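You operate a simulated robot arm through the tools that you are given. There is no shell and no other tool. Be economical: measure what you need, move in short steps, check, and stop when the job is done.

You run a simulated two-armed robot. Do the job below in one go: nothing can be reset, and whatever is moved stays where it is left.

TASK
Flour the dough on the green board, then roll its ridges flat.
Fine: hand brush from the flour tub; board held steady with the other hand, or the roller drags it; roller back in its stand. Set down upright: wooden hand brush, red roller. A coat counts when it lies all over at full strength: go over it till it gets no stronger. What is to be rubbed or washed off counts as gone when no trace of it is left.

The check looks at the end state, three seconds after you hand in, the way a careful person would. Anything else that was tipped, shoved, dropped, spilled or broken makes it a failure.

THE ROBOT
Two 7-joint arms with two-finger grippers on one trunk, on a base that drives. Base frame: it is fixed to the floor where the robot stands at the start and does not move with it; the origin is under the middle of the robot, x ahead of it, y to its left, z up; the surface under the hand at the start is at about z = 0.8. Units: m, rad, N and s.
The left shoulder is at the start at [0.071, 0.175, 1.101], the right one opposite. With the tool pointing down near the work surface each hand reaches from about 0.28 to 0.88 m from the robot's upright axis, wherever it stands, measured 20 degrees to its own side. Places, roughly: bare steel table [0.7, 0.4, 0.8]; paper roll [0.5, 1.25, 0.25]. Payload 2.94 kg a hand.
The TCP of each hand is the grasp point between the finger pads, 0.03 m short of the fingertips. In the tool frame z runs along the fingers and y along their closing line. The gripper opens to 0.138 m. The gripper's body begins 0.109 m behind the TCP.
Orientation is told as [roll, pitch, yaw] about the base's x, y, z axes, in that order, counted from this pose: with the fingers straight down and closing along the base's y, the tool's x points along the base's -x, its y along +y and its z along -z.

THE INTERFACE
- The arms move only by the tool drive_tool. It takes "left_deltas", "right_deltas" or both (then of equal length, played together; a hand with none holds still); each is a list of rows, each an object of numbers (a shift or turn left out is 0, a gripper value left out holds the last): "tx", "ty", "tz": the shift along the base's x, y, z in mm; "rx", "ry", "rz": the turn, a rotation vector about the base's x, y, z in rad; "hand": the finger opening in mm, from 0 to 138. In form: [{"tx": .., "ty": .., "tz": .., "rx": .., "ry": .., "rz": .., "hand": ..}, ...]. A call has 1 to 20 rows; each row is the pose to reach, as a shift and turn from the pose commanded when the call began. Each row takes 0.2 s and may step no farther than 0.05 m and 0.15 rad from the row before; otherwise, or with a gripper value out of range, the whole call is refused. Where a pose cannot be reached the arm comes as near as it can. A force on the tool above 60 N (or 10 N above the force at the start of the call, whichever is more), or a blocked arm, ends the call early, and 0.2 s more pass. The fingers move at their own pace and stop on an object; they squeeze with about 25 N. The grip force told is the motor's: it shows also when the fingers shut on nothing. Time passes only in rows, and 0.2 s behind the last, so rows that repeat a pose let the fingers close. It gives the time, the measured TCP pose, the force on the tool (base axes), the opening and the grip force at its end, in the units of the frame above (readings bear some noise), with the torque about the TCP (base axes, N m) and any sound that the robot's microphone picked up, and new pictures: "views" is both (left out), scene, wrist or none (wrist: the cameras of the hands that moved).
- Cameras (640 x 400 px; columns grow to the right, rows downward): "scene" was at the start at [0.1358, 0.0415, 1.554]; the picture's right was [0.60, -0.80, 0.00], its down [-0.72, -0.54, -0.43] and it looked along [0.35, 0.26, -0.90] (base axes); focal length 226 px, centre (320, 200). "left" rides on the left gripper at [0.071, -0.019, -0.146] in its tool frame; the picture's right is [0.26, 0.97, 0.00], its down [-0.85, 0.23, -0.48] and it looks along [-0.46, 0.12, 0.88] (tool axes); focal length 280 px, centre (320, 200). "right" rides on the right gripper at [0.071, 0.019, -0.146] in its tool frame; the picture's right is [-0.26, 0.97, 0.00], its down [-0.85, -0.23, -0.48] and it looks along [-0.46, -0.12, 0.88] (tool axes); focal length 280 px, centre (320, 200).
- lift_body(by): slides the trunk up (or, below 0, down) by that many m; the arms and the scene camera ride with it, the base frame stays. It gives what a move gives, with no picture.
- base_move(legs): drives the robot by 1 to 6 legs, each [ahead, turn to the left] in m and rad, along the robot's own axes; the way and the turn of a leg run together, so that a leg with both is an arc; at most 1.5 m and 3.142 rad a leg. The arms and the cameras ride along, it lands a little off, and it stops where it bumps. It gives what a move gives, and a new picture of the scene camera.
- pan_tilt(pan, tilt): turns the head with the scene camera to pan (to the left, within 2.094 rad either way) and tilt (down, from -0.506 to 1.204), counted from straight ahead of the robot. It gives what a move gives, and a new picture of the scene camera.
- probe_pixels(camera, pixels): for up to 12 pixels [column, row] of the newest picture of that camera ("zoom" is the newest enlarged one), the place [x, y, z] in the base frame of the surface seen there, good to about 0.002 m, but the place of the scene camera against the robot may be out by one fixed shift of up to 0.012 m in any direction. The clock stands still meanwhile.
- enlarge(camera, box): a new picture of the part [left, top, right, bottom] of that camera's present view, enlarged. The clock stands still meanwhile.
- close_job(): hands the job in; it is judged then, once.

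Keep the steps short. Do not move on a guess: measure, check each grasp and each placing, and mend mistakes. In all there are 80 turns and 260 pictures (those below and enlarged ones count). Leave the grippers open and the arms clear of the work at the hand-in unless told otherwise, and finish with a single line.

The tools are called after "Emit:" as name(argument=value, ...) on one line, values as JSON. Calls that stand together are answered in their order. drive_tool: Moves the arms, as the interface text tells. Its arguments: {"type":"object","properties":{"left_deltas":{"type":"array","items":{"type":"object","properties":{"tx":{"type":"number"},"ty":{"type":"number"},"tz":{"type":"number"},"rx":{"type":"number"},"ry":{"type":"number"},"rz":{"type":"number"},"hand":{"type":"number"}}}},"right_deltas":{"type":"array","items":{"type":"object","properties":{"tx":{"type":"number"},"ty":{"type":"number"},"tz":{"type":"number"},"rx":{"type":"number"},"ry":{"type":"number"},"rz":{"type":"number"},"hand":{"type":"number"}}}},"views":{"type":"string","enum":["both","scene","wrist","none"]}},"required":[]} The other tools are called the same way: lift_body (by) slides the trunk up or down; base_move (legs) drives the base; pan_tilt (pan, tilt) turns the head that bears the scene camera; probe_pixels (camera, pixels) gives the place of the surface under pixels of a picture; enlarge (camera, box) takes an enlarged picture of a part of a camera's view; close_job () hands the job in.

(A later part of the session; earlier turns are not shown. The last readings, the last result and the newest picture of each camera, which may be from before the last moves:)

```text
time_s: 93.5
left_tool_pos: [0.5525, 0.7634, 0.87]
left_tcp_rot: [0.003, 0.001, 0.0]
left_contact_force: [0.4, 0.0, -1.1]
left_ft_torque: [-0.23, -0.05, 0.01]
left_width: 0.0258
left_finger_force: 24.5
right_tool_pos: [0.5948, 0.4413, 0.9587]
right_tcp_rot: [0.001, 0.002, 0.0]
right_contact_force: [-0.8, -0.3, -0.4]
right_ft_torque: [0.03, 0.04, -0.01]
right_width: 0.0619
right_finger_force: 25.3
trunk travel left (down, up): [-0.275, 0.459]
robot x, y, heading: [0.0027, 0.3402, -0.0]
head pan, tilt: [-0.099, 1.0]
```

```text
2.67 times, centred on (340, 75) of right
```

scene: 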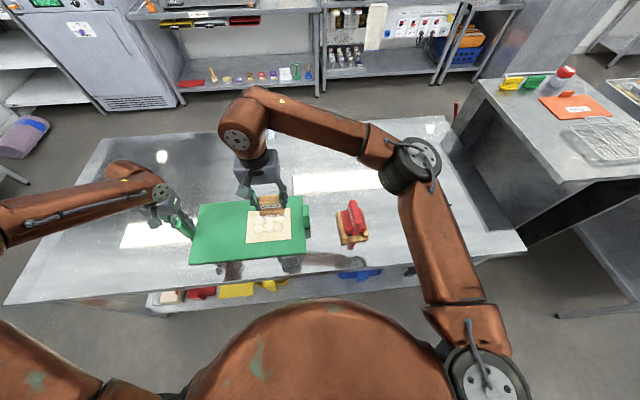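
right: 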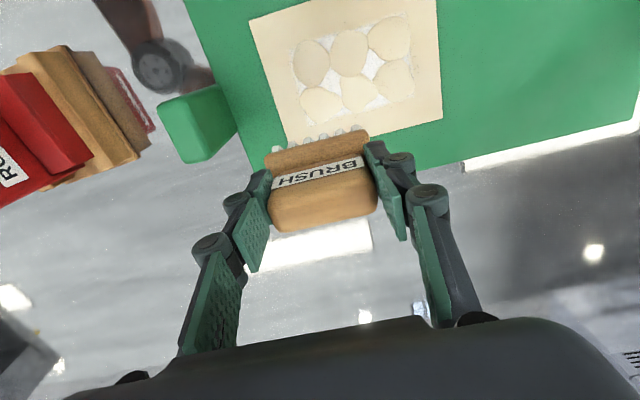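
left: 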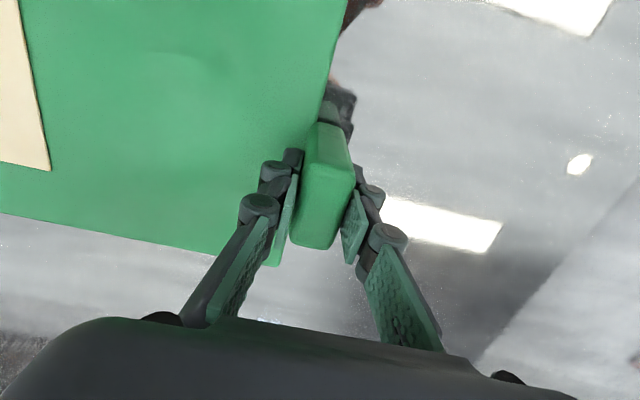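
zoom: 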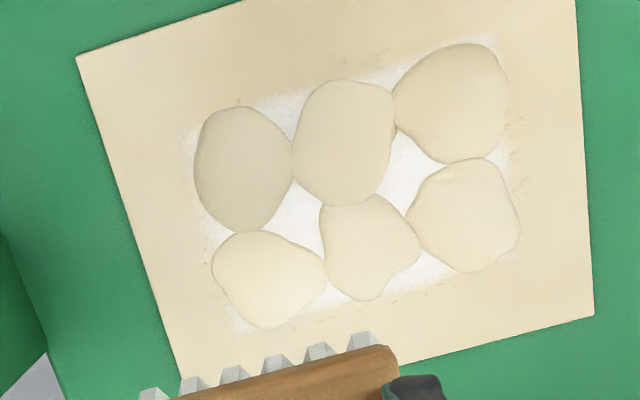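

It is a little denser at the edges. The last strokes ran at z 0.8786 with hardly any pressure, so I do one more full set at about 0.8765 and compare.

Emit:
drive_tool(right_deltas=[{"tz": -40}, {"tz": -76}, {"tz": -82}, {"tx": -21, "tz": -82}, {"tx": -42, "tz": -82}, {"tx": -63, "tz": -82}, {"tx": -84, "tz": -82}, {"tx": -84, "ty": 21, "tz": -82}, {"tx": -84, "ty": 42, "tz": -82}, {"tx": -63, "ty": 42, "tz": -82}, {"tx": -42, "ty": 42, "tz": -82}, {"tx": -21, "ty": 42, "tz": -82}, {"tx": 0, "ty": 42, "tz": -82}, {"tx": 0, "ty": 63, "tz": -82}, {"tx": 0, "ty": 84, "tz": -82}, {"tx": -21, "ty": 84, "tz": -82}, {"tx": -42, "ty": 84, "tz": -82}, {"tx": -63, "ty": 84, "tz": -82}, {"tx": -84, "ty": 84, "tz": -82}], views="none")

Emit:
drive_tool(right_deltas=[{"tx": 0}, {"tx": 21}, {"tx": 42}, {"tx": 63}, {"tx": 84}, {"tx": 84, "ty": -21}, {"tx": 84, "ty": -42}, {"tx": 63, "ty": -42}, {"tx": 42, "ty": -42}, {"tx": 21, "ty": -42}, {"tx": 0, "ty": -42}, {"tx": 0, "ty": -63}, {"tx": 0, "ty": -84}, {"tx": 21, "ty": -84}, {"tx": 42, "ty": -84}, {"tx": 63, "ty": -84}, {"tx": 84, "ty": -84}, {"tx": 84, "ty": -84, "tz": 40}, {"tx": 84, "ty": -84, "tz": 80}], views="wrist")

Emit:
enlarge(camera="scene", box=[230, 195, 320, 255])

Emit:
enlarge(camera="right", box=[220, 0, 460, 150])

```text
time_s: 97.5
left_tool_pos: [0.5525, 0.7646, 0.8698]
left_tcp_rot: [0.0, 0.0, 0.001]
left_contact_force: [-2.5, 2.1, 1.1]
left_ft_torque: [0.01, 0.47, -0.14]
left_width: 0.0257
left_finger_force: 24.8
right_tool_pos: [0.5104, 0.5239, 0.8757]
right_tcp_rot: [-0.001, 0.003, -0.001]
right_contact_force: [2.7, 0.1, 5.9]
right_ft_torque: [0.17, -0.36, -0.03]
right_width: 0.0621
right_finger_force: 24.7
trunk travel left (down, up): [-0.275, 0.459]
robot x, y, heading: [-0.0003, 0.3398, -0.001]
head pan, tilt: [-0.099, 1.0]
```

```text
time_s: 101.5
left_tool_pos: [0.553, 0.7641, 0.87]
left_tcp_rot: [0.0, -0.001, 0.001]
left_contact_force: [-2.6, 1.4, 3.3]
left_ft_torque: [-0.19, -0.36, -0.01]
left_width: 0.0259
left_finger_force: 25.1
right_tool_pos: [0.595, 0.4401, 0.9557]
right_tcp_rot: [0.001, 0.001, 0.0]
right_contact_force: [-0.5, 0.0, -1.5]
right_ft_torque: [0.0, 0.0, -0.01]
right_width: 0.0618
right_finger_force: 25.6
trunk travel left (down, up): [-0.275, 0.459]
robot x, y, heading: [0.0042, 0.3373, -0.0]
head pan, tilt: [-0.099, 1.0]
```

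right: 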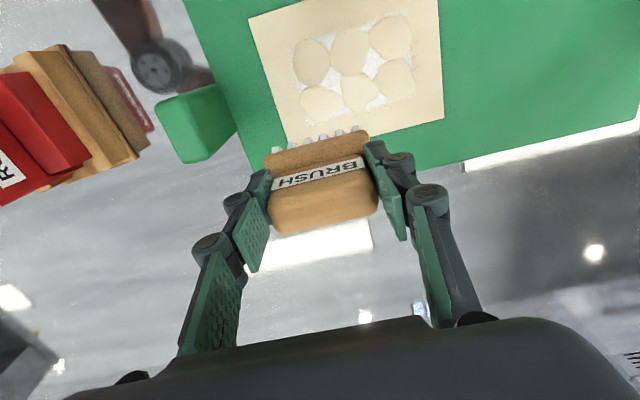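

```text
6.67 times, centred on (275, 225) of scene
```

zoom: 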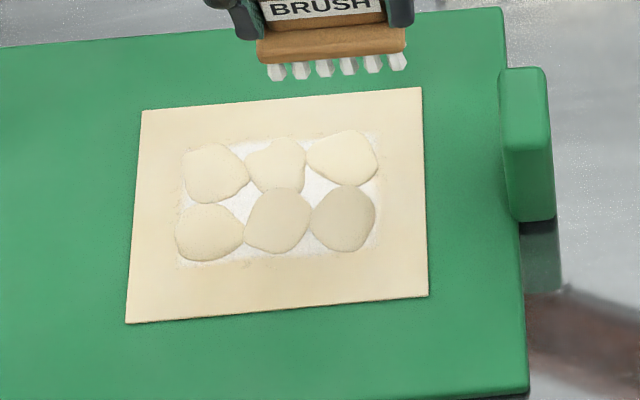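

```text
2.67 times, centred on (340, 75) of right
```

zoom: 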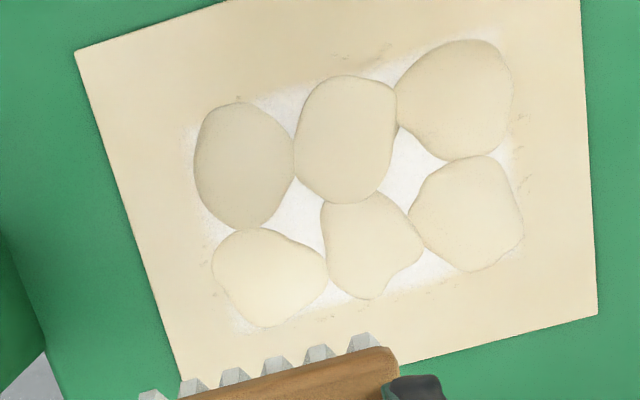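

The coat gets no stronger, so flouring is done. I carry the brush back high over post and roller to its place at about (0.482, 0.033) and lower it to just above the table.

Emit:
drive_tool(right_deltas=[{"tz": 45}, {"tz": 95}, {"tx": -12, "ty": -43, "tz": 95}, {"tx": -24, "ty": -86, "tz": 95}, {"tx": -36, "ty": -129, "tz": 95}, {"tx": -48, "ty": -172, "tz": 95}, {"tx": -60, "ty": -215, "tz": 95}, {"tx": -72, "ty": -258, "tz": 95}, {"tx": -84, "ty": -301, "tz": 95}, {"tx": -96, "ty": -344, "tz": 95}, {"tx": -107, "ty": -387, "tz": 95}, {"tx": -113, "ty": -407, "tz": 60}, {"tx": -113, "ty": -407, "tz": 15}, {"tx": -113, "ty": -407, "tz": -30}, {"tx": -113, "ty": -407, "tz": -65}, {"tx": -113, "ty": -407, "tz": -82}, {"tx": -113, "ty": -407, "tz": -86}], views="wrist")

```text
time_s: 105.1
left_tool_pos: [0.5538, 0.7627, 0.8691]
left_tcp_rot: [-0.001, 0.0, 0.0]
left_contact_force: [-0.5, 0.4, 0.0]
left_ft_torque: [0.03, 0.16, 0.04]
left_width: 0.0256
left_finger_force: 24.8
right_tool_pos: [0.4829, 0.0337, 0.8684]
right_tcp_rot: [0.0, 0.002, 0.0]
right_contact_force: [0.0, 0.2, -0.8]
right_ft_torque: [-0.02, 0.02, 0.05]
right_width: 0.0622
right_finger_force: 25.4
trunk travel left (down, up): [-0.275, 0.459]
robot x, y, heading: [-0.001, 0.343, -0.003]
head pan, tilt: [-0.099, 1.0]
```

right: 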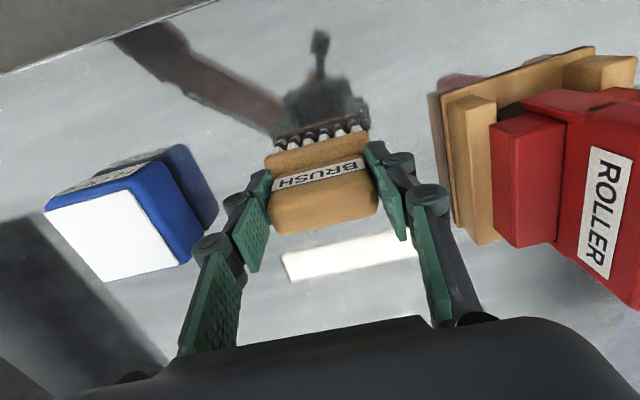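

I lower until touch, in 1 mm steps.

Emit:
drive_tool(right_deltas=[{"tz": -1}, {"tz": -2}, {"tz": -3}, {"tz": -4}, {"tz": -4.5}], views="none")

```text
time_s: 106.3
left_tool_pos: [0.5531, 0.7646, 0.8698]
left_tcp_rot: [-0.001, 0.0, 0.001]
left_contact_force: [-0.2, -0.1, 0.7]
left_ft_torque: [-0.02, 0.01, -0.01]
left_width: 0.0256
left_finger_force: 25.4
right_tool_pos: [0.4821, 0.0321, 0.8646]
right_tcp_rot: [-0.001, 0.003, 0.0]
right_contact_force: [-0.6, 0.0, -1.0]
right_ft_torque: [0.02, 0.02, -0.01]
right_width: 0.0623
right_finger_force: 24.7
trunk travel left (down, up): [-0.275, 0.459]
robot x, y, heading: [-0.0028, 0.3443, -0.005]
head pan, tilt: [-0.099, 1.0]
```

Emit:
drive_tool(right_deltas=[{"tz": -1}, {"tz": -1.5}, {"tz": -2}, {"tz": -2.5}, {"tz": -3}], views="wrist")

```text
time_s: 107.5
left_tool_pos: [0.5526, 0.7628, 0.8706]
left_tcp_rot: [0.0, 0.0, 0.0]
left_contact_force: [-0.2, 0.1, 0.3]
left_ft_torque: [0.04, 0.22, 0.11]
left_width: 0.0259
left_finger_force: 25.0
right_tool_pos: [0.482, 0.033, 0.8625]
right_tcp_rot: [0.0, 0.0, -0.001]
right_contact_force: [-1.7, -1.0, 11.5]
right_ft_torque: [-0.29, 0.06, 0.0]
right_width: 0.062
right_finger_force: 25.5
trunk travel left (down, up): [-0.275, 0.459]
robot x, y, heading: [-0.0007, 0.34, 0.002]
head pan, tilt: [-0.099, 1.0]
```

right: 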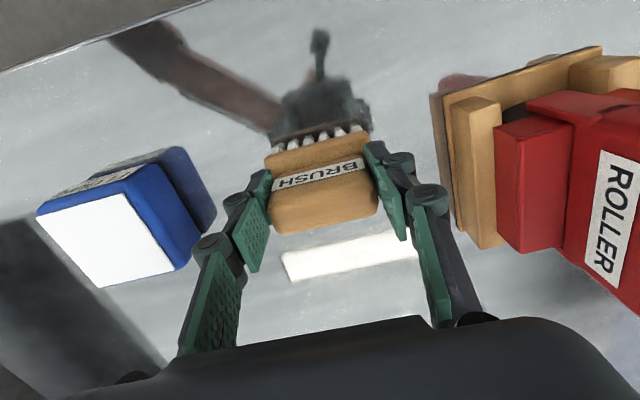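

It stands on the table with 11 N. I ease up 1 mm, open and rise.

Emit:
drive_tool(right_deltas=[{"tz": 1}, {"tz": 1.5, "hand": 70}, {"tz": 1.5, "hand": 90}, {"tz": 1.5, "hand": 95}, {"tz": 1.5, "hand": 95}, {"tz": 30, "hand": 95}, {"tz": 75, "hand": 95}, {"tz": 120}, {"tz": 165}, {"tz": 190}], views="both")

```text
time_s: 109.7
left_tool_pos: [0.553, 0.7638, 0.8701]
left_tcp_rot: [-0.001, 0.001, 0.001]
left_contact_force: [-0.3, 1.4, 0.0]
left_ft_torque: [-0.22, 0.25, 0.03]
left_width: 0.0253
left_finger_force: 25.0
right_tool_pos: [0.4824, 0.0323, 1.0522]
right_tcp_rot: [0.001, 0.002, -0.001]
right_contact_force: [-0.8, 0.9, -0.2]
right_ft_torque: [0.0, -0.01, 0.01]
right_width: 0.0948
right_finger_force: 0.1
trunk travel left (down, up): [-0.275, 0.459]
robot x, y, heading: [-0.0008, 0.3422, -0.0]
head pan, tilt: [-0.099, 1.0]
```

scene: 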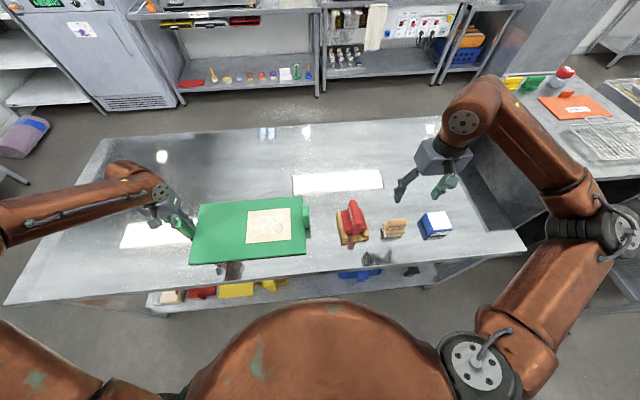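
right: 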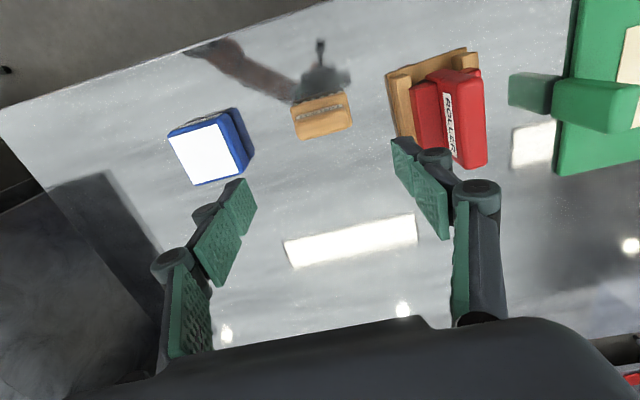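

The brush is upright. Now the roller: I move above its handle (0.520, 0.181), open to 70 mm, and take a closer look at z 0.99.

Emit:
drive_tool(right_deltas=[{"tx": 10, "ty": 40, "hand": 70}, {"tx": 20, "ty": 80, "hand": 70}, {"tx": 30, "ty": 115, "hand": 70}, {"tx": 38, "ty": 148, "hand": 70}, {"tx": 38, "ty": 148, "tz": -40}, {"tx": 38, "ty": 148, "tz": -62}, {"tx": 38, "ty": 148, "tz": -62}], views="wrist")

```text
time_s: 111.3
left_tool_pos: [0.5526, 0.7636, 0.87]
left_tcp_rot: [0.0, 0.0, 0.001]
left_contact_force: [-0.2, 0.1, 0.1]
left_ft_torque: [-0.07, -0.27, 0.03]
left_width: 0.026
left_finger_force: 24.8
right_tool_pos: [0.52, 0.1817, 0.9892]
right_tcp_rot: [0.0, 0.001, 0.0]
right_contact_force: [-0.3, -0.2, -0.3]
right_ft_torque: [-0.01, -0.02, 0.02]
right_width: 0.0702
right_finger_force: 0.1
trunk travel left (down, up): [-0.275, 0.459]
robot x, y, heading: [0.0033, 0.3424, -0.0]
head pan, tilt: [-0.099, 1.0]
```

right: 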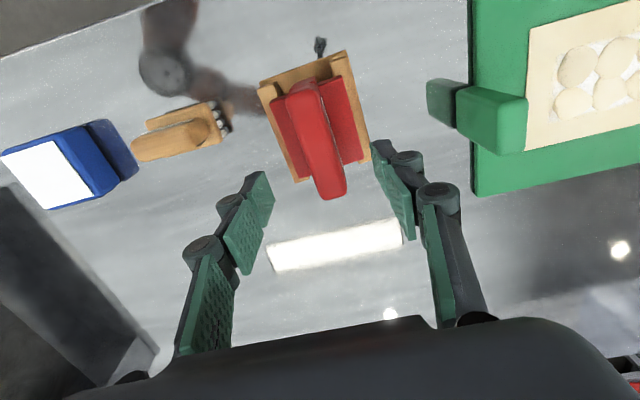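

Emit:
enlarge(camera="right", box=[240, 40, 400, 210])

Emit:
probe_pixels(camera="right", pixels=[[300, 90], [314, 87], [306, 130], [326, 126], [318, 185], [340, 182], [285, 110], [340, 95], [297, 170], [358, 150], [310, 82], [332, 196]])

```text
2.35 times, centred on (320, 125) of right
```

zoom: 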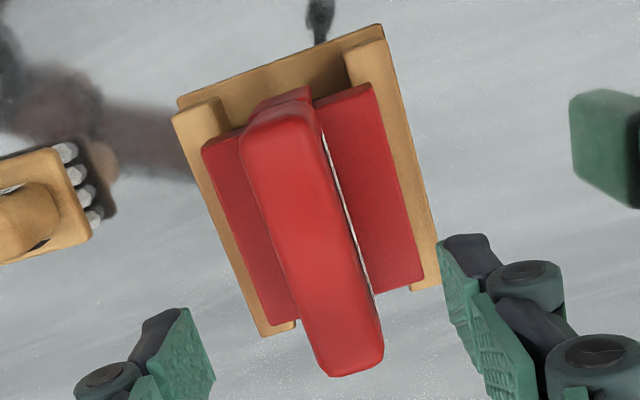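

```text
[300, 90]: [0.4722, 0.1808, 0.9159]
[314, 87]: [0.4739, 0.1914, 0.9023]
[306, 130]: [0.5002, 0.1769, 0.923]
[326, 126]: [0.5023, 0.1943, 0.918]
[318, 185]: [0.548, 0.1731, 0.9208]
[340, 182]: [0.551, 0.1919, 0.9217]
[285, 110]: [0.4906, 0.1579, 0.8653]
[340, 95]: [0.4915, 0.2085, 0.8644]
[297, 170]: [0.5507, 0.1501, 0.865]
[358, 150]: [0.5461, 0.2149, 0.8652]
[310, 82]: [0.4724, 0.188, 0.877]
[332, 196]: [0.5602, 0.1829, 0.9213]
```

The handle is centred at (0.518, 0.183), with the body top at 0.865. I go down to z 0.900, so the tips are at 0.870, and close.

Emit:
drive_tool(right_deltas=[{"tx": -1, "ty": 1, "tz": -45}, {"tx": -1, "ty": 1, "tz": -75}, {"tx": -1, "ty": 1, "tz": -89}, {"tx": -1, "ty": 1, "tz": -89}, {"tx": -1, "ty": 1, "tz": -89, "hand": 30}, {"tx": -1, "ty": 1, "tz": -89, "hand": 5}, {"tx": -1, "ty": 1, "tz": -89, "hand": 5}, {"tx": -1, "ty": 1, "tz": -89, "hand": 5}], views="none")

Emit:
drive_tool(right_deltas=[{"tz": 4}, {"tz": 8}, {"tz": 15}, {"tz": 30}, {"tz": 50}, {"tz": 80}, {"tz": 80}], views="both")

```text
time_s: 113.1
left_tool_pos: [0.5518, 0.7634, 0.8702]
left_tcp_rot: [-0.002, 0.0, -0.001]
left_contact_force: [-0.3, 0.7, 0.7]
left_ft_torque: [0.03, -0.01, 0.01]
left_width: 0.0256
left_finger_force: 25.3
right_tool_pos: [0.5181, 0.1829, 0.9002]
right_tcp_rot: [0.0, 0.003, -0.002]
right_contact_force: [-0.4, -0.6, 0.1]
right_ft_torque: [0.0, -0.01, 0.01]
right_width: 0.0255
right_finger_force: 25.2
trunk travel left (down, up): [-0.275, 0.459]
robot x, y, heading: [-0.0009, 0.3424, -0.002]
head pan, tilt: [-0.099, 1.0]
```

```text
time_s: 114.7
left_tool_pos: [0.5529, 0.7639, 0.87]
left_tcp_rot: [0.001, 0.001, 0.0]
left_contact_force: [1.1, 0.5, 0.2]
left_ft_torque: [0.06, 0.12, 0.01]
left_width: 0.0258
left_finger_force: 25.2
right_tool_pos: [0.5199, 0.1823, 0.9812]
right_tcp_rot: [-0.002, 0.003, 0.001]
right_contact_force: [-0.7, 0.4, -3.4]
right_ft_torque: [-0.01, 0.02, 0.0]
right_width: 0.0257
right_finger_force: 25.3
trunk travel left (down, up): [-0.275, 0.459]
robot x, y, heading: [0.001, 0.3414, -0.005]
head pan, tilt: [-0.099, 1.0]
```

scene: 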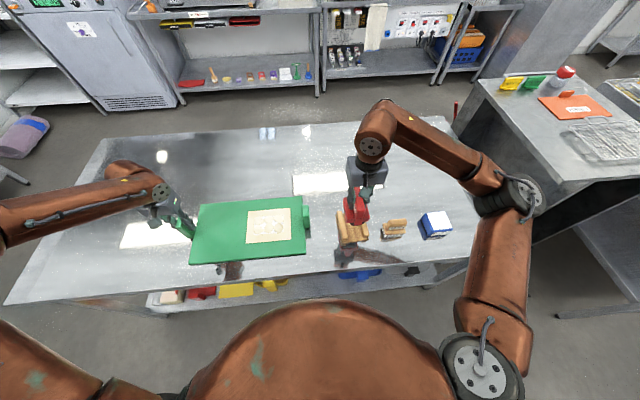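
right: 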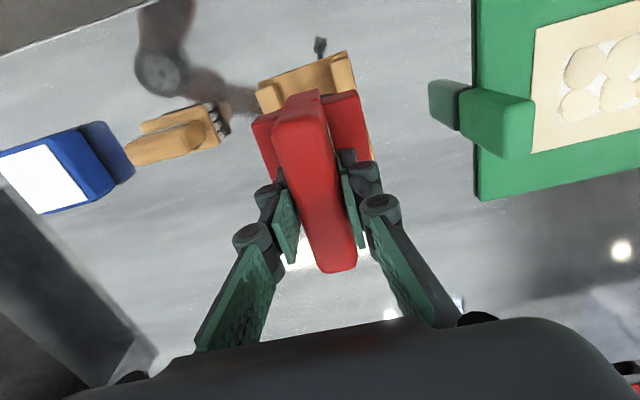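

The roller is out, pulling about 3 N, and the stand stayed put. I enlarge the scene to see the roller's underside.

Emit:
enlarge(camera="scene", box=[320, 170, 400, 250])

Emit:
probe_pixels(camera="zoom", pixels=[[300, 240], [240, 240], [350, 240], [300, 330], [250, 300], [320, 190], [290, 270]])

```text
5.00 times, centred on (360, 210) of scene
```

zoom: 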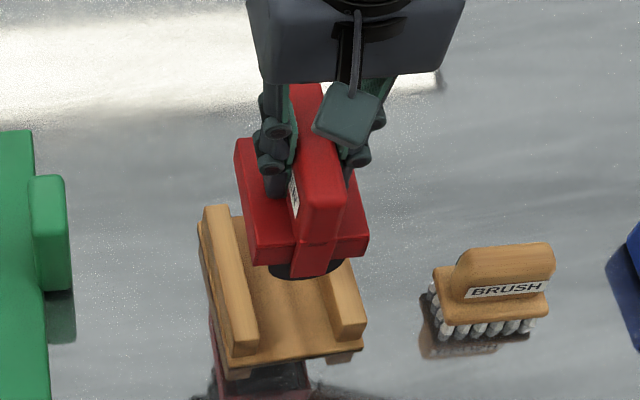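

```text
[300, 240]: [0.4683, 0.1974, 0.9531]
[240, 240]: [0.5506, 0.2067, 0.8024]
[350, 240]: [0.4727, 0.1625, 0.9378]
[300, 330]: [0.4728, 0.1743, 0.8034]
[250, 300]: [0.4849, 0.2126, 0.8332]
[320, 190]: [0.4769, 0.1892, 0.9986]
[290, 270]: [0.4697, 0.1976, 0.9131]
```

The roller has a cylinder under it with its axis along x, so it rolls along y. Ridges span about x 0.515–0.60 and y 0.43–0.545. I carry it over the post at z 1.04 to (0.540, 0.425), go down to z 0.930, and feel.

Emit:
drive_tool(right_deltas=[{"tz": 30}, {"tz": 60}, {"tx": 3, "ty": 45, "tz": 60}, {"tx": 7, "ty": 90, "tz": 60}, {"tx": 10, "ty": 135, "tz": 60}, {"tx": 14, "ty": 180, "tz": 60}, {"tx": 17, "ty": 220, "tz": 60}, {"tx": 20, "ty": 243, "tz": 50}, {"tx": 20, "ty": 243, "tz": 10}, {"tx": 20, "ty": 243, "tz": -30}, {"tx": 20, "ty": 243, "tz": -50}, {"tx": 20, "ty": 243, "tz": -57}, {"tx": 20, "ty": 243, "tz": -61}], views="both")

```text
time_s: 117.5
left_tool_pos: [0.553, 0.7629, 0.8699]
left_tcp_rot: [0.001, 0.001, -0.001]
left_contact_force: [0.7, 1.9, 1.7]
left_ft_torque: [0.04, 0.03, 0.03]
left_width: 0.0261
left_finger_force: 25.1
right_tool_pos: [0.5388, 0.4246, 0.9199]
right_tcp_rot: [0.001, 0.001, 0.0]
right_contact_force: [0.2, -0.4, -2.5]
right_ft_torque: [0.02, 0.01, 0.0]
right_width: 0.0257
right_finger_force: 25.2
trunk travel left (down, up): [-0.275, 0.459]
robot x, y, heading: [-0.0013, 0.3406, -0.001]
head pan, tilt: [-0.099, 1.0]
```

scene: 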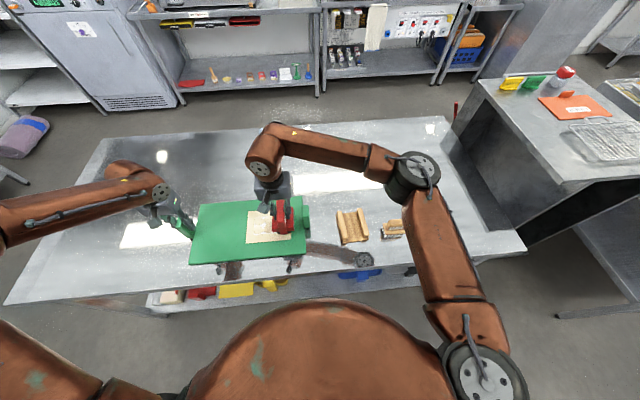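
right: 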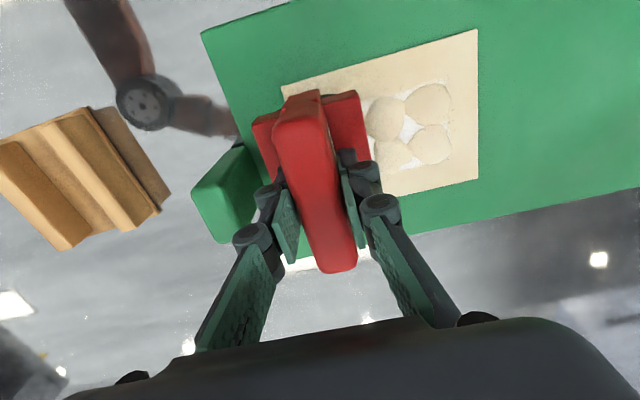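

I lower in small steps until contact with the dough.

Emit:
drive_tool(right_deltas=[{"tz": -2}, {"tz": -4}, {"tz": -6}, {"tz": -8}, {"tz": -9}, {"tz": -10}, {"tz": -11}], views="none")

```text
time_s: 119.1
left_tool_pos: [0.5532, 0.7627, 0.8708]
left_tcp_rot: [-0.001, -0.001, -0.001]
left_contact_force: [0.6, 1.2, 3.1]
left_ft_torque: [0.06, -0.05, 0.01]
left_width: 0.0257
left_finger_force: 25.0
right_tool_pos: [0.5389, 0.4258, 0.908]
right_tcp_rot: [0.0, 0.002, -0.001]
right_contact_force: [1.1, 0.9, -2.3]
right_ft_torque: [0.01, 0.02, 0.04]
right_width: 0.0253
right_finger_force: 24.7
trunk travel left (down, up): [-0.275, 0.459]
robot x, y, heading: [-0.001, 0.3381, -0.001]
head pan, tilt: [-0.099, 1.0]
```

Emit:
drive_tool(right_deltas=[{"tz": -1}, {"tz": -2}, {"tz": -3}, {"tz": -4}, {"tz": -5}, {"tz": -6}], views="wrist")

```text
time_s: 120.5
left_tool_pos: [0.5515, 0.7636, 0.8692]
left_tcp_rot: [0.001, 0.0, 0.0]
left_contact_force: [2.1, 1.1, -0.3]
left_ft_torque: [0.12, -0.32, 0.2]
left_width: 0.0256
left_finger_force: 25.5
right_tool_pos: [0.5397, 0.4264, 0.9041]
right_tcp_rot: [0.001, 0.0, 0.0]
right_contact_force: [0.4, -0.7, 14.7]
right_ft_torque: [-0.1, 0.31, 0.02]
right_width: 0.0256
right_finger_force: 25.0
trunk travel left (down, up): [-0.275, 0.459]
robot x, y, heading: [-0.0003, 0.3422, -0.002]
head pan, tilt: [-0.099, 1.0]
```

right: 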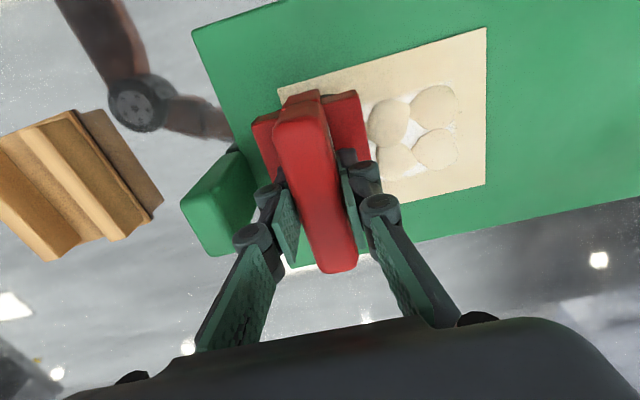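

There is good contact, about 17 N. I roll slowly along +y to y 0.55 and back at this pressure.

Emit:
drive_tool(right_deltas=[{"ty": 13}, {"ty": 26}, {"ty": 39}, {"ty": 52}, {"ty": 65}, {"ty": 78}, {"ty": 91}, {"ty": 104}, {"ty": 117}, {"ty": 127}, {"ty": 114}, {"ty": 101}, {"ty": 88}, {"ty": 75}, {"ty": 62}, {"ty": 49}, {"ty": 36}, {"ty": 23}, {"ty": 10}, {"ty": 0}], views="both")

Emit:
enlarge(camera="right", box=[240, 10, 500, 210])

```text
time_s: 124.7
left_tool_pos: [0.5524, 0.7632, 0.8693]
left_tcp_rot: [0.0, 0.0, 0.001]
left_contact_force: [0.3, -5.6, -0.2]
left_ft_torque: [-0.04, -0.31, 0.0]
left_width: 0.0259
left_finger_force: 24.9
right_tool_pos: [0.5388, 0.4237, 0.9031]
right_tcp_rot: [0.001, 0.003, 0.001]
right_contact_force: [1.1, 2.7, 3.9]
right_ft_torque: [0.25, -0.03, 0.0]
right_width: 0.0256
right_finger_force: 25.1
trunk travel left (down, up): [-0.275, 0.459]
robot x, y, heading: [-0.0005, 0.3418, -0.0]
head pan, tilt: [-0.099, 1.0]
```

scene: 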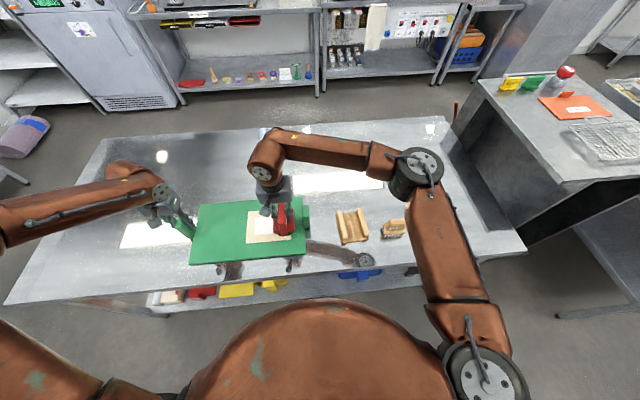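
right: 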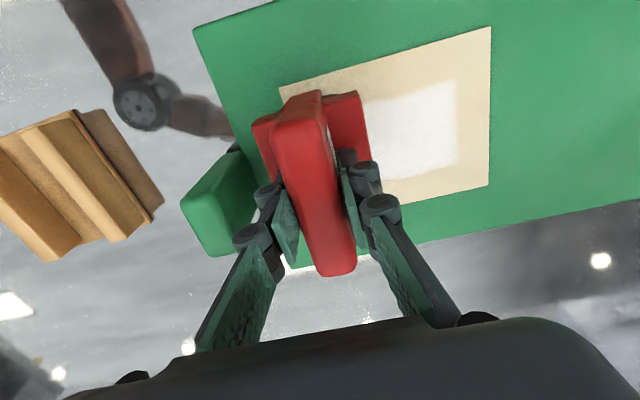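

```text
2.00 times, centred on (370, 110) of right
```

zoom: 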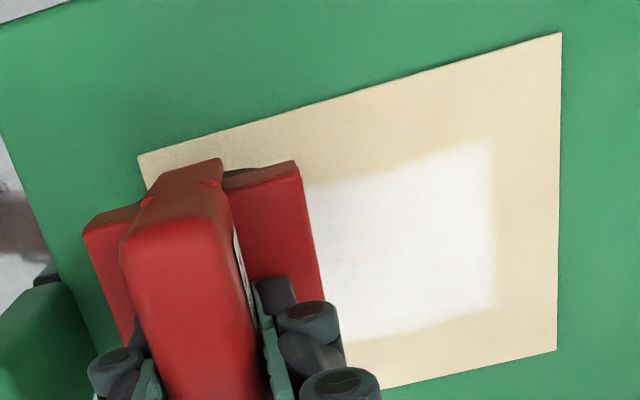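

The ridges are going flat and the flour shows through. I do the second lane at x 0.572 to cover the whole width, then lift and inspect.

Emit:
drive_tool(right_deltas=[{"tz": 8}, {"tx": 33, "tz": 8}, {"tx": 33, "tz": 0}, {"tx": 33, "ty": 15}, {"tx": 33, "ty": 30}, {"tx": 33, "ty": 45}, {"tx": 33, "ty": 60}, {"tx": 33, "ty": 75}, {"tx": 33, "ty": 90}, {"tx": 33, "ty": 105}, {"tx": 33, "ty": 127}, {"tx": 33, "ty": 105}, {"tx": 33, "ty": 87}, {"tx": 33, "ty": 69}, {"tx": 33, "ty": 51}, {"tx": 33, "ty": 33}, {"tx": 33, "ty": 15}, {"tx": 33, "ty": 0}, {"tx": 33, "ty": 0, "tz": 45}, {"tx": 10, "ty": -20, "tz": 85}], views="wrist")

Emit:
drive_tool(right_deltas=[{"tz": 40}, {"tx": -3, "ty": -45, "tz": 55}, {"tx": -7, "ty": -90, "tz": 55}, {"tx": -10, "ty": -135, "tz": 55}, {"tx": -15, "ty": -180, "tz": 55}, {"tx": -25, "ty": -210, "tz": 55}, {"tx": -30, "ty": -222, "tz": 45}], views="both")

Emit:
enlarge(camera="scene", box=[230, 195, 320, 255])

```text
refused: row 20 steps farther than a row can; nothing moved
```

```text
time_s: 125.5
left_tool_pos: [0.5548, 0.7537, 0.8726]
left_tcp_rot: [-0.016, -0.007, -0.008]
left_contact_force: [-1.3, -18.4, 0.6]
left_ft_torque: [-0.14, -0.46, -0.25]
left_width: 0.026
left_finger_force: 24.5
right_tool_pos: [0.5337, 0.3541, 0.9708]
right_tcp_rot: [0.043, -0.013, 0.011]
right_contact_force: [-2.9, 16.1, 13.5]
right_ft_torque: [0.95, 0.4, -0.15]
right_width: 0.0432
right_finger_force: 25.2
trunk travel left (down, up): [-0.275, 0.459]
robot x, y, heading: [0.0002, 0.3425, 0.001]
head pan, tilt: [-0.099, 1.0]
stopped in row 4 (right hand): the force on the tool passed its limit at 70 N (the readings are from after the stop); the commanded pose is now the measured one
```

scene: 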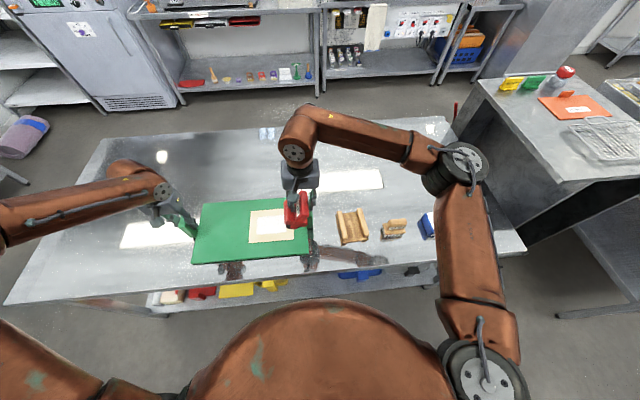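
right: 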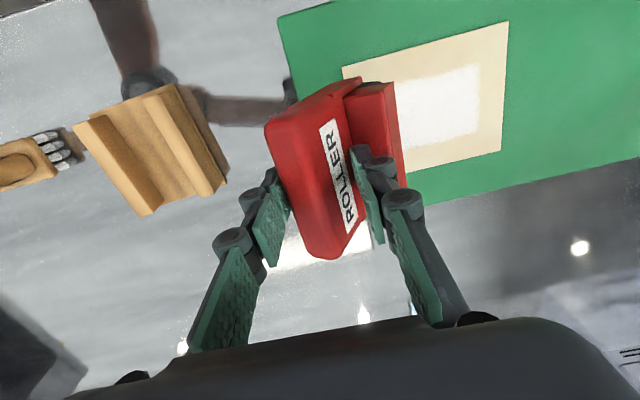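

```text
6.67 times, centred on (275, 225) of scene
```

zoom: 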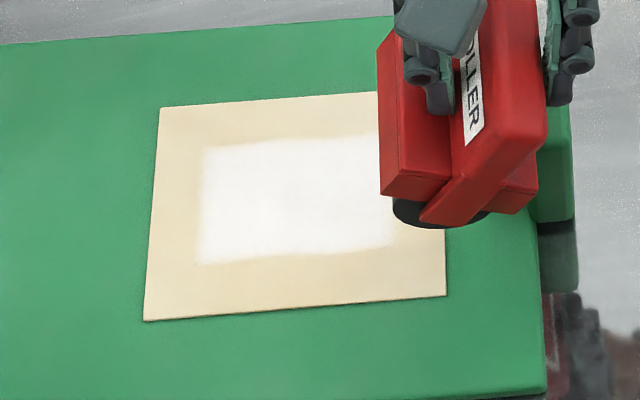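

That was my mistake: I sent two dependent calls together. The first was refused, so the second ran from the low pose and the roller caught the right post. The board was pulled about 10 mm toward -y, and the roller is tilted in the grip (opening 43 mm). The ridges look flat. I back off gently, away from the post (+y) and slightly up, then look.

Emit:
drive_tool(right_deltas=[{"ty": 5, "tz": 1}, {"ty": 10, "tz": 2}, {"ty": 16, "tz": 4}, {"ty": 22, "tz": 8}, {"ty": 30, "tz": 12}, {"ty": 38, "tz": 16}, {"ty": 45, "tz": 20}], views="both")

Emit:
enlarge(camera="scene", box=[230, 175, 350, 255])

```text
time_s: 127.1
left_tool_pos: [0.553, 0.7588, 0.8707]
left_tcp_rot: [-0.011, -0.003, -0.004]
left_contact_force: [-1.0, 0.4, 0.5]
left_ft_torque: [0.19, -0.2, 0.02]
left_width: 0.0258
left_finger_force: 25.3
right_tool_pos: [0.5363, 0.3959, 0.9878]
right_tcp_rot: [0.031, -0.01, 0.005]
right_contact_force: [-0.3, 0.2, -2.3]
right_ft_torque: [-0.01, 0.01, -0.02]
right_width: 0.0255
right_finger_force: 24.6
trunk travel left (down, up): [-0.275, 0.459]
robot x, y, heading: [-0.0051, 0.3422, 0.005]
head pan, tilt: [-0.099, 1.0]
```

scene: 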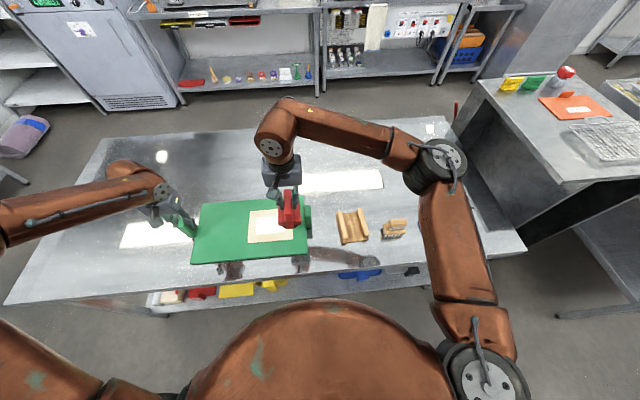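
right: 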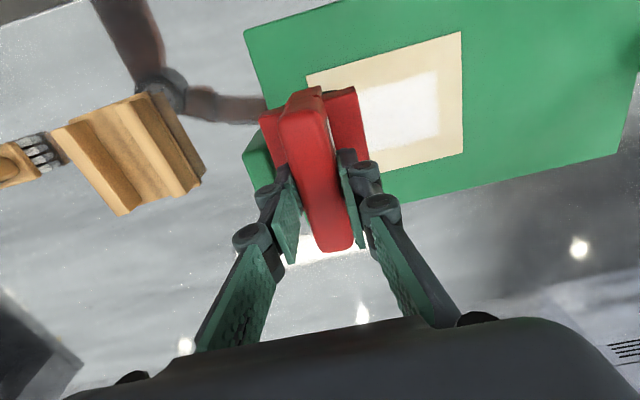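

```text
5.00 times, centred on (290, 215) of scene
```

zoom: 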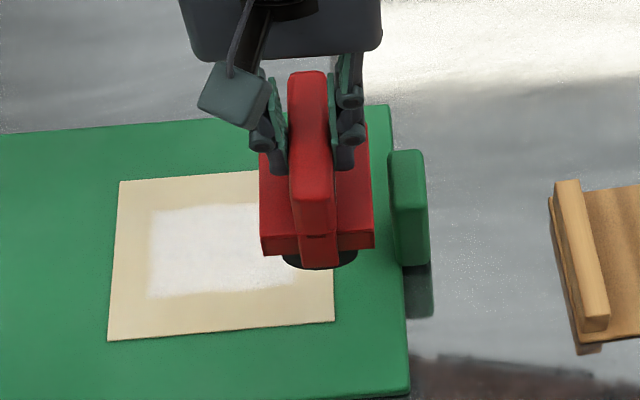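

The roller has squared up in the grip again (25.5 mm). The board sits about 5 mm off toward -y, since the left hand is at 0.7588 and held it at 0.7637. I level the right hand and raise it, and move the left hand with the board back by +5 mm.

Emit:
drive_tool(right_deltas=[{"tz": 10, "rx": -0.01, "ry": 0.003, "rz": -0.002}, {"tz": 20, "rx": -0.02, "ry": 0.007, "rz": -0.004}, {"tz": 40, "rx": -0.031, "ry": 0.01, "rz": -0.005}, {"tz": 60, "rx": -0.031, "ry": 0.01, "rz": -0.005}, {"tz": 60, "rx": -0.031, "ry": 0.01, "rz": -0.005}], left_deltas=[{"ty": 1, "rx": 0.003}, {"ty": 2, "rx": 0.006, "ry": 0.001, "rz": 0.001}, {"ty": 3, "rx": 0.009, "ry": 0.002, "rz": 0.002}, {"ty": 4, "rx": 0.011, "ry": 0.003, "rz": 0.004}, {"ty": 5, "rx": 0.011, "ry": 0.003, "rz": 0.004}], views="both")

Emit:
enlarge(camera="scene", box=[230, 155, 350, 255])

Emit:
enlarge(camera="right", box=[220, 20, 480, 260])

```text
time_s: 128.3
left_tool_pos: [0.5548, 0.7614, 0.8717]
left_tcp_rot: [-0.001, -0.003, -0.002]
left_contact_force: [0.0, -1.1, 0.1]
left_ft_torque: [-0.1, -0.44, -0.12]
left_width: 0.0254
left_finger_force: 25.2
right_tool_pos: [0.5356, 0.397, 1.0471]
right_tcp_rot: [0.0, 0.0, 0.001]
right_contact_force: [0.0, 0.5, -2.3]
right_ft_torque: [0.01, 0.01, 0.04]
right_width: 0.0254
right_finger_force: 25.7
trunk travel left (down, up): [-0.275, 0.459]
robot x, y, heading: [0.0024, 0.3429, -0.002]
head pan, tilt: [-0.099, 1.0]
```

scene: 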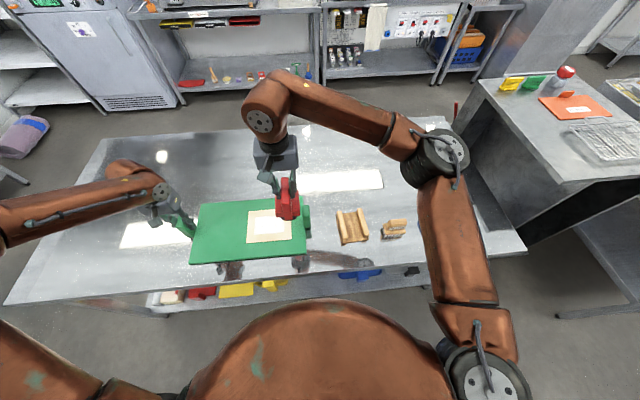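
right: 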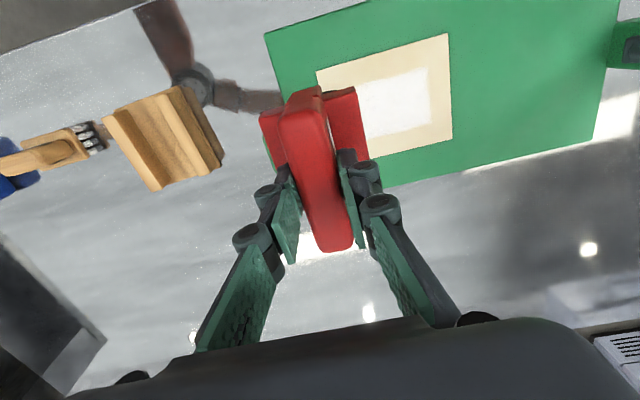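
left: 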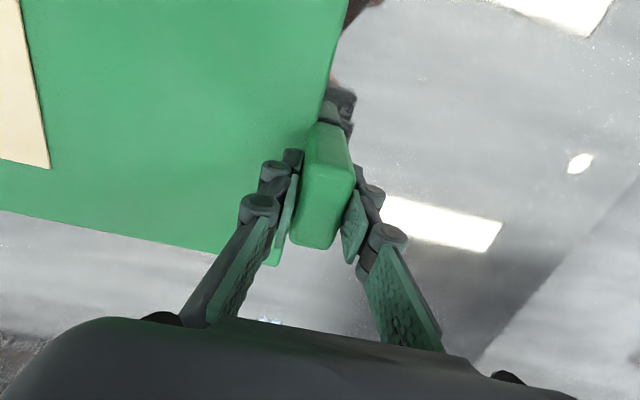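

```text
4.00 times, centred on (290, 205) of scene
```

zoom: 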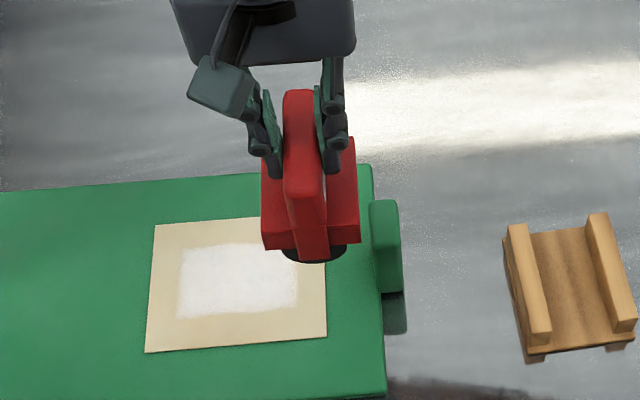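

```text
1.67 times, centred on (350, 140) of right
```

zoom: 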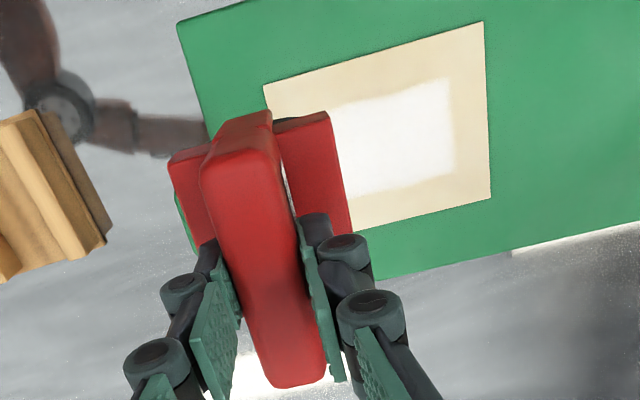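

I check how the roller now sits in the grip (handle top, body corners) and whether the dough patch is flat.

Emit:
probe_pixels(camera="right", pixels=[[297, 110], [318, 105], [322, 235], [345, 235], [320, 170], [270, 125], [350, 100], [400, 90], [420, 75], [425, 115], [380, 130], [375, 90]])

Emit:
probe_pixels(camera="scene", pixels=[[285, 212], [295, 212], [287, 217], [296, 217], [265, 225], [280, 220], [295, 226], [270, 230], [290, 232], [311, 224], [197, 232], [282, 236]])

```text
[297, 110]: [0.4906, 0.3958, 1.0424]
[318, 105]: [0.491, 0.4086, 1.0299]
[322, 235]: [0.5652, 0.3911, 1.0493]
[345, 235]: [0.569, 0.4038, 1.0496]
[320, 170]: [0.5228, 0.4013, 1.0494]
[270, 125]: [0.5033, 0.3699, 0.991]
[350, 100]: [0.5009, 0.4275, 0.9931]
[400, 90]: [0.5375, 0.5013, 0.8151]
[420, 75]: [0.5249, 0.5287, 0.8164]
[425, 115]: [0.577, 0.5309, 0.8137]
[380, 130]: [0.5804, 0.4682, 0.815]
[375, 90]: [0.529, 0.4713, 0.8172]
```

```text
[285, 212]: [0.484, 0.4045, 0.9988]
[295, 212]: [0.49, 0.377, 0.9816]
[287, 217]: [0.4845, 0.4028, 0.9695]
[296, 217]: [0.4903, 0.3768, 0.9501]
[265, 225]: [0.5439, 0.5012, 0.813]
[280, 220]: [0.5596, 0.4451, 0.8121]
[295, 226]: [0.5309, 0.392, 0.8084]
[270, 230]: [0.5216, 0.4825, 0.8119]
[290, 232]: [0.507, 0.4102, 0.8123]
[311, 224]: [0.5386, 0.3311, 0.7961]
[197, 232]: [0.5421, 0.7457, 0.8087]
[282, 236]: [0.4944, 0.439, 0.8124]
```

The roller is level but slid about 19 mm down in the grip: its handle top is now 2 mm above the TCP, where it was 21 mm before. So its seated height will be TCP z ≈ 0.919. The patch is flat at 0.814–0.817. For certainty I roll the far lane (x 0.572) once lightly, first lowering to feel contact.

Emit:
drive_tool(right_deltas=[{"tx": 18, "ty": 15}, {"tx": 36, "ty": 32}, {"tx": 36, "ty": 32, "tz": -45}, {"tx": 36, "ty": 32, "tz": -85}, {"tx": 36, "ty": 32, "tz": -108}, {"tx": 36, "ty": 32, "tz": -116}, {"tx": 36, "ty": 32, "tz": -120}, {"tx": 36, "ty": 32, "tz": -122}, {"tx": 36, "ty": 32, "tz": -124}, {"tx": 36, "ty": 32, "tz": -125}], views="wrist")

```text
time_s: 130.5
left_tool_pos: [0.5537, 0.7618, 0.872]
left_tcp_rot: [-0.001, -0.001, -0.002]
left_contact_force: [1.4, -0.5, -0.9]
left_ft_torque: [0.07, 0.15, 0.14]
left_width: 0.0255
left_finger_force: 24.7
right_tool_pos: [0.5704, 0.4285, 0.9244]
right_tcp_rot: [0.003, -0.002, 0.001]
right_contact_force: [-1.4, -0.9, 14.7]
right_ft_torque: [-0.07, -0.13, 0.05]
right_width: 0.0252
right_finger_force: 25.2
trunk travel left (down, up): [-0.275, 0.459]
robot x, y, heading: [0.0022, 0.34, 0.001]
head pan, tilt: [-0.099, 1.0]
```

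right: 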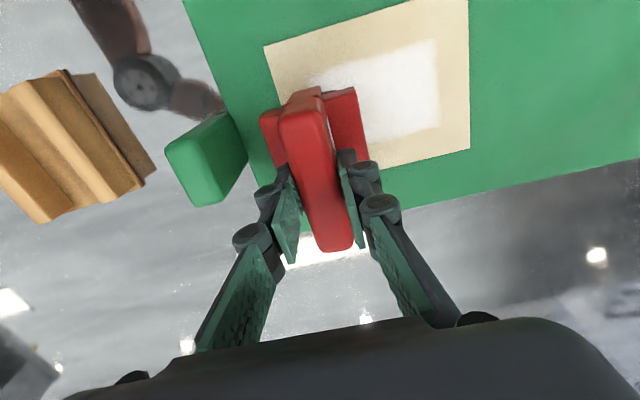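

Contact is 17 N. I roll out to y 0.55 and back, then lift straight up.

Emit:
drive_tool(right_deltas=[{"ty": 15}, {"ty": 30}, {"ty": 45}, {"ty": 60}, {"ty": 75}, {"ty": 90}, {"ty": 105}, {"ty": 120}, {"ty": 105}, {"ty": 88}, {"ty": 71}, {"ty": 54}, {"ty": 37}, {"ty": 20}, {"ty": 5}, {"ty": 5, "tz": 20}, {"ty": 5, "tz": 60}, {"ty": 5, "tz": 100}, {"ty": 5, "tz": 135}], views="both")

Emit:
enlarge(camera="scene", box=[230, 155, 350, 255])

```text
time_s: 134.5
left_tool_pos: [0.5553, 0.7619, 0.8713]
left_tcp_rot: [0.0, -0.003, -0.002]
left_contact_force: [-0.6, 0.8, -1.1]
left_ft_torque: [-0.24, -0.29, -0.12]
left_width: 0.0255
left_finger_force: 25.0
right_tool_pos: [0.5693, 0.4336, 1.0584]
right_tcp_rot: [0.0, 0.001, 0.001]
right_contact_force: [1.0, -0.1, -2.7]
right_ft_torque: [-0.01, -0.02, 0.01]
right_width: 0.0254
right_finger_force: 25.1
trunk travel left (down, up): [-0.275, 0.459]
robot x, y, heading: [-0.0026, 0.3397, -0.0]
head pan, tilt: [-0.099, 1.0]
```

scene: 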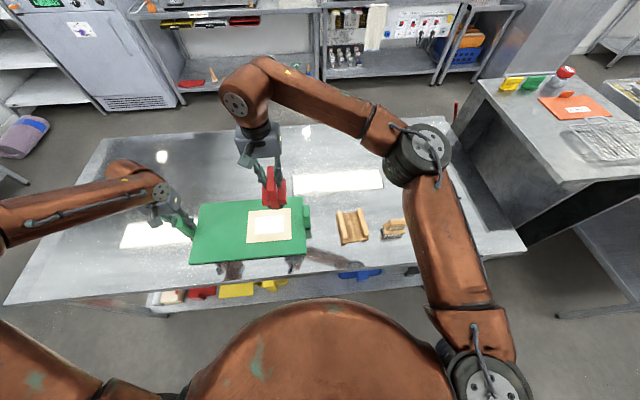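
right: 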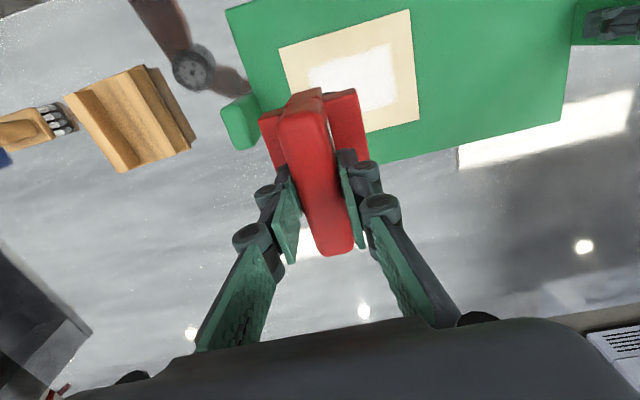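

```text
4.00 times, centred on (290, 205) of scene
```

zoom: 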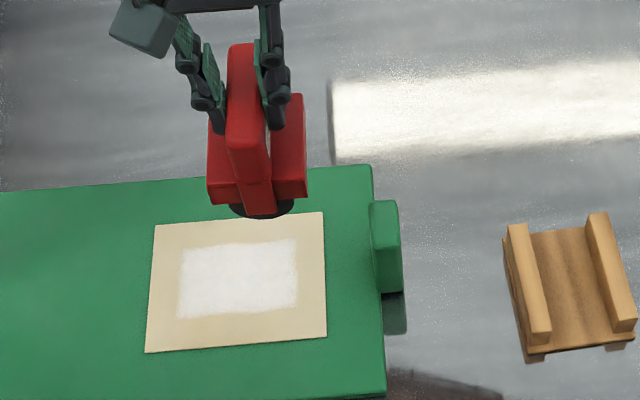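

The dough is flat and white all over. Before carrying the roller back to the stand I measure its seat in the grip and the stand position.

Emit:
probe_pixels(camera="right", pixels=[[300, 92], [305, 130], [328, 126], [322, 235], [345, 235], [335, 253], [265, 118], [352, 92], [318, 170]])

Emit:
probe_pixels(camera="right", pixels=[[70, 100], [145, 68], [193, 142], [125, 168], [90, 100], [115, 155], [138, 80], [175, 148], [118, 115], [100, 85]])

Emit:
enlarge(camera="right", box=[50, 50, 210, 180])

```text
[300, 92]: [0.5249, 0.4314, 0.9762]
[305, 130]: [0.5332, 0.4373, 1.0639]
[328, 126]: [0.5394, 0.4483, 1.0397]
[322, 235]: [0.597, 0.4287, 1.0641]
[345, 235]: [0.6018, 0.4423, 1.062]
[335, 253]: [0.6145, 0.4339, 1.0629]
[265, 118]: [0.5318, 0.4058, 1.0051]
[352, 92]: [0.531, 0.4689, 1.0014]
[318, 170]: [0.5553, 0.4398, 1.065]
```

```text
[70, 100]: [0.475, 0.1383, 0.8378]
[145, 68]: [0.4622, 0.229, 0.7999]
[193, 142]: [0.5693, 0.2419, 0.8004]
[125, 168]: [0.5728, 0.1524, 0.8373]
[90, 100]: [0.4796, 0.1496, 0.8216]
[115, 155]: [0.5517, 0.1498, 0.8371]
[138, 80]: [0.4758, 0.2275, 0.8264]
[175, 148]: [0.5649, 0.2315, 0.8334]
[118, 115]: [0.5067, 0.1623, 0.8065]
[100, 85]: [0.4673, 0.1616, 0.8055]
```

```text
3.08 times, centred on (130, 115) of right
```

zoom: 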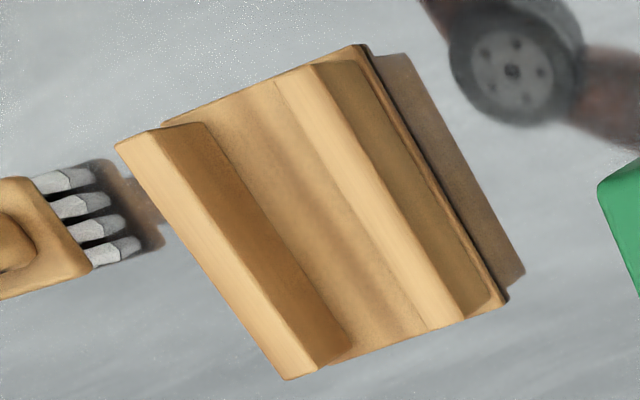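

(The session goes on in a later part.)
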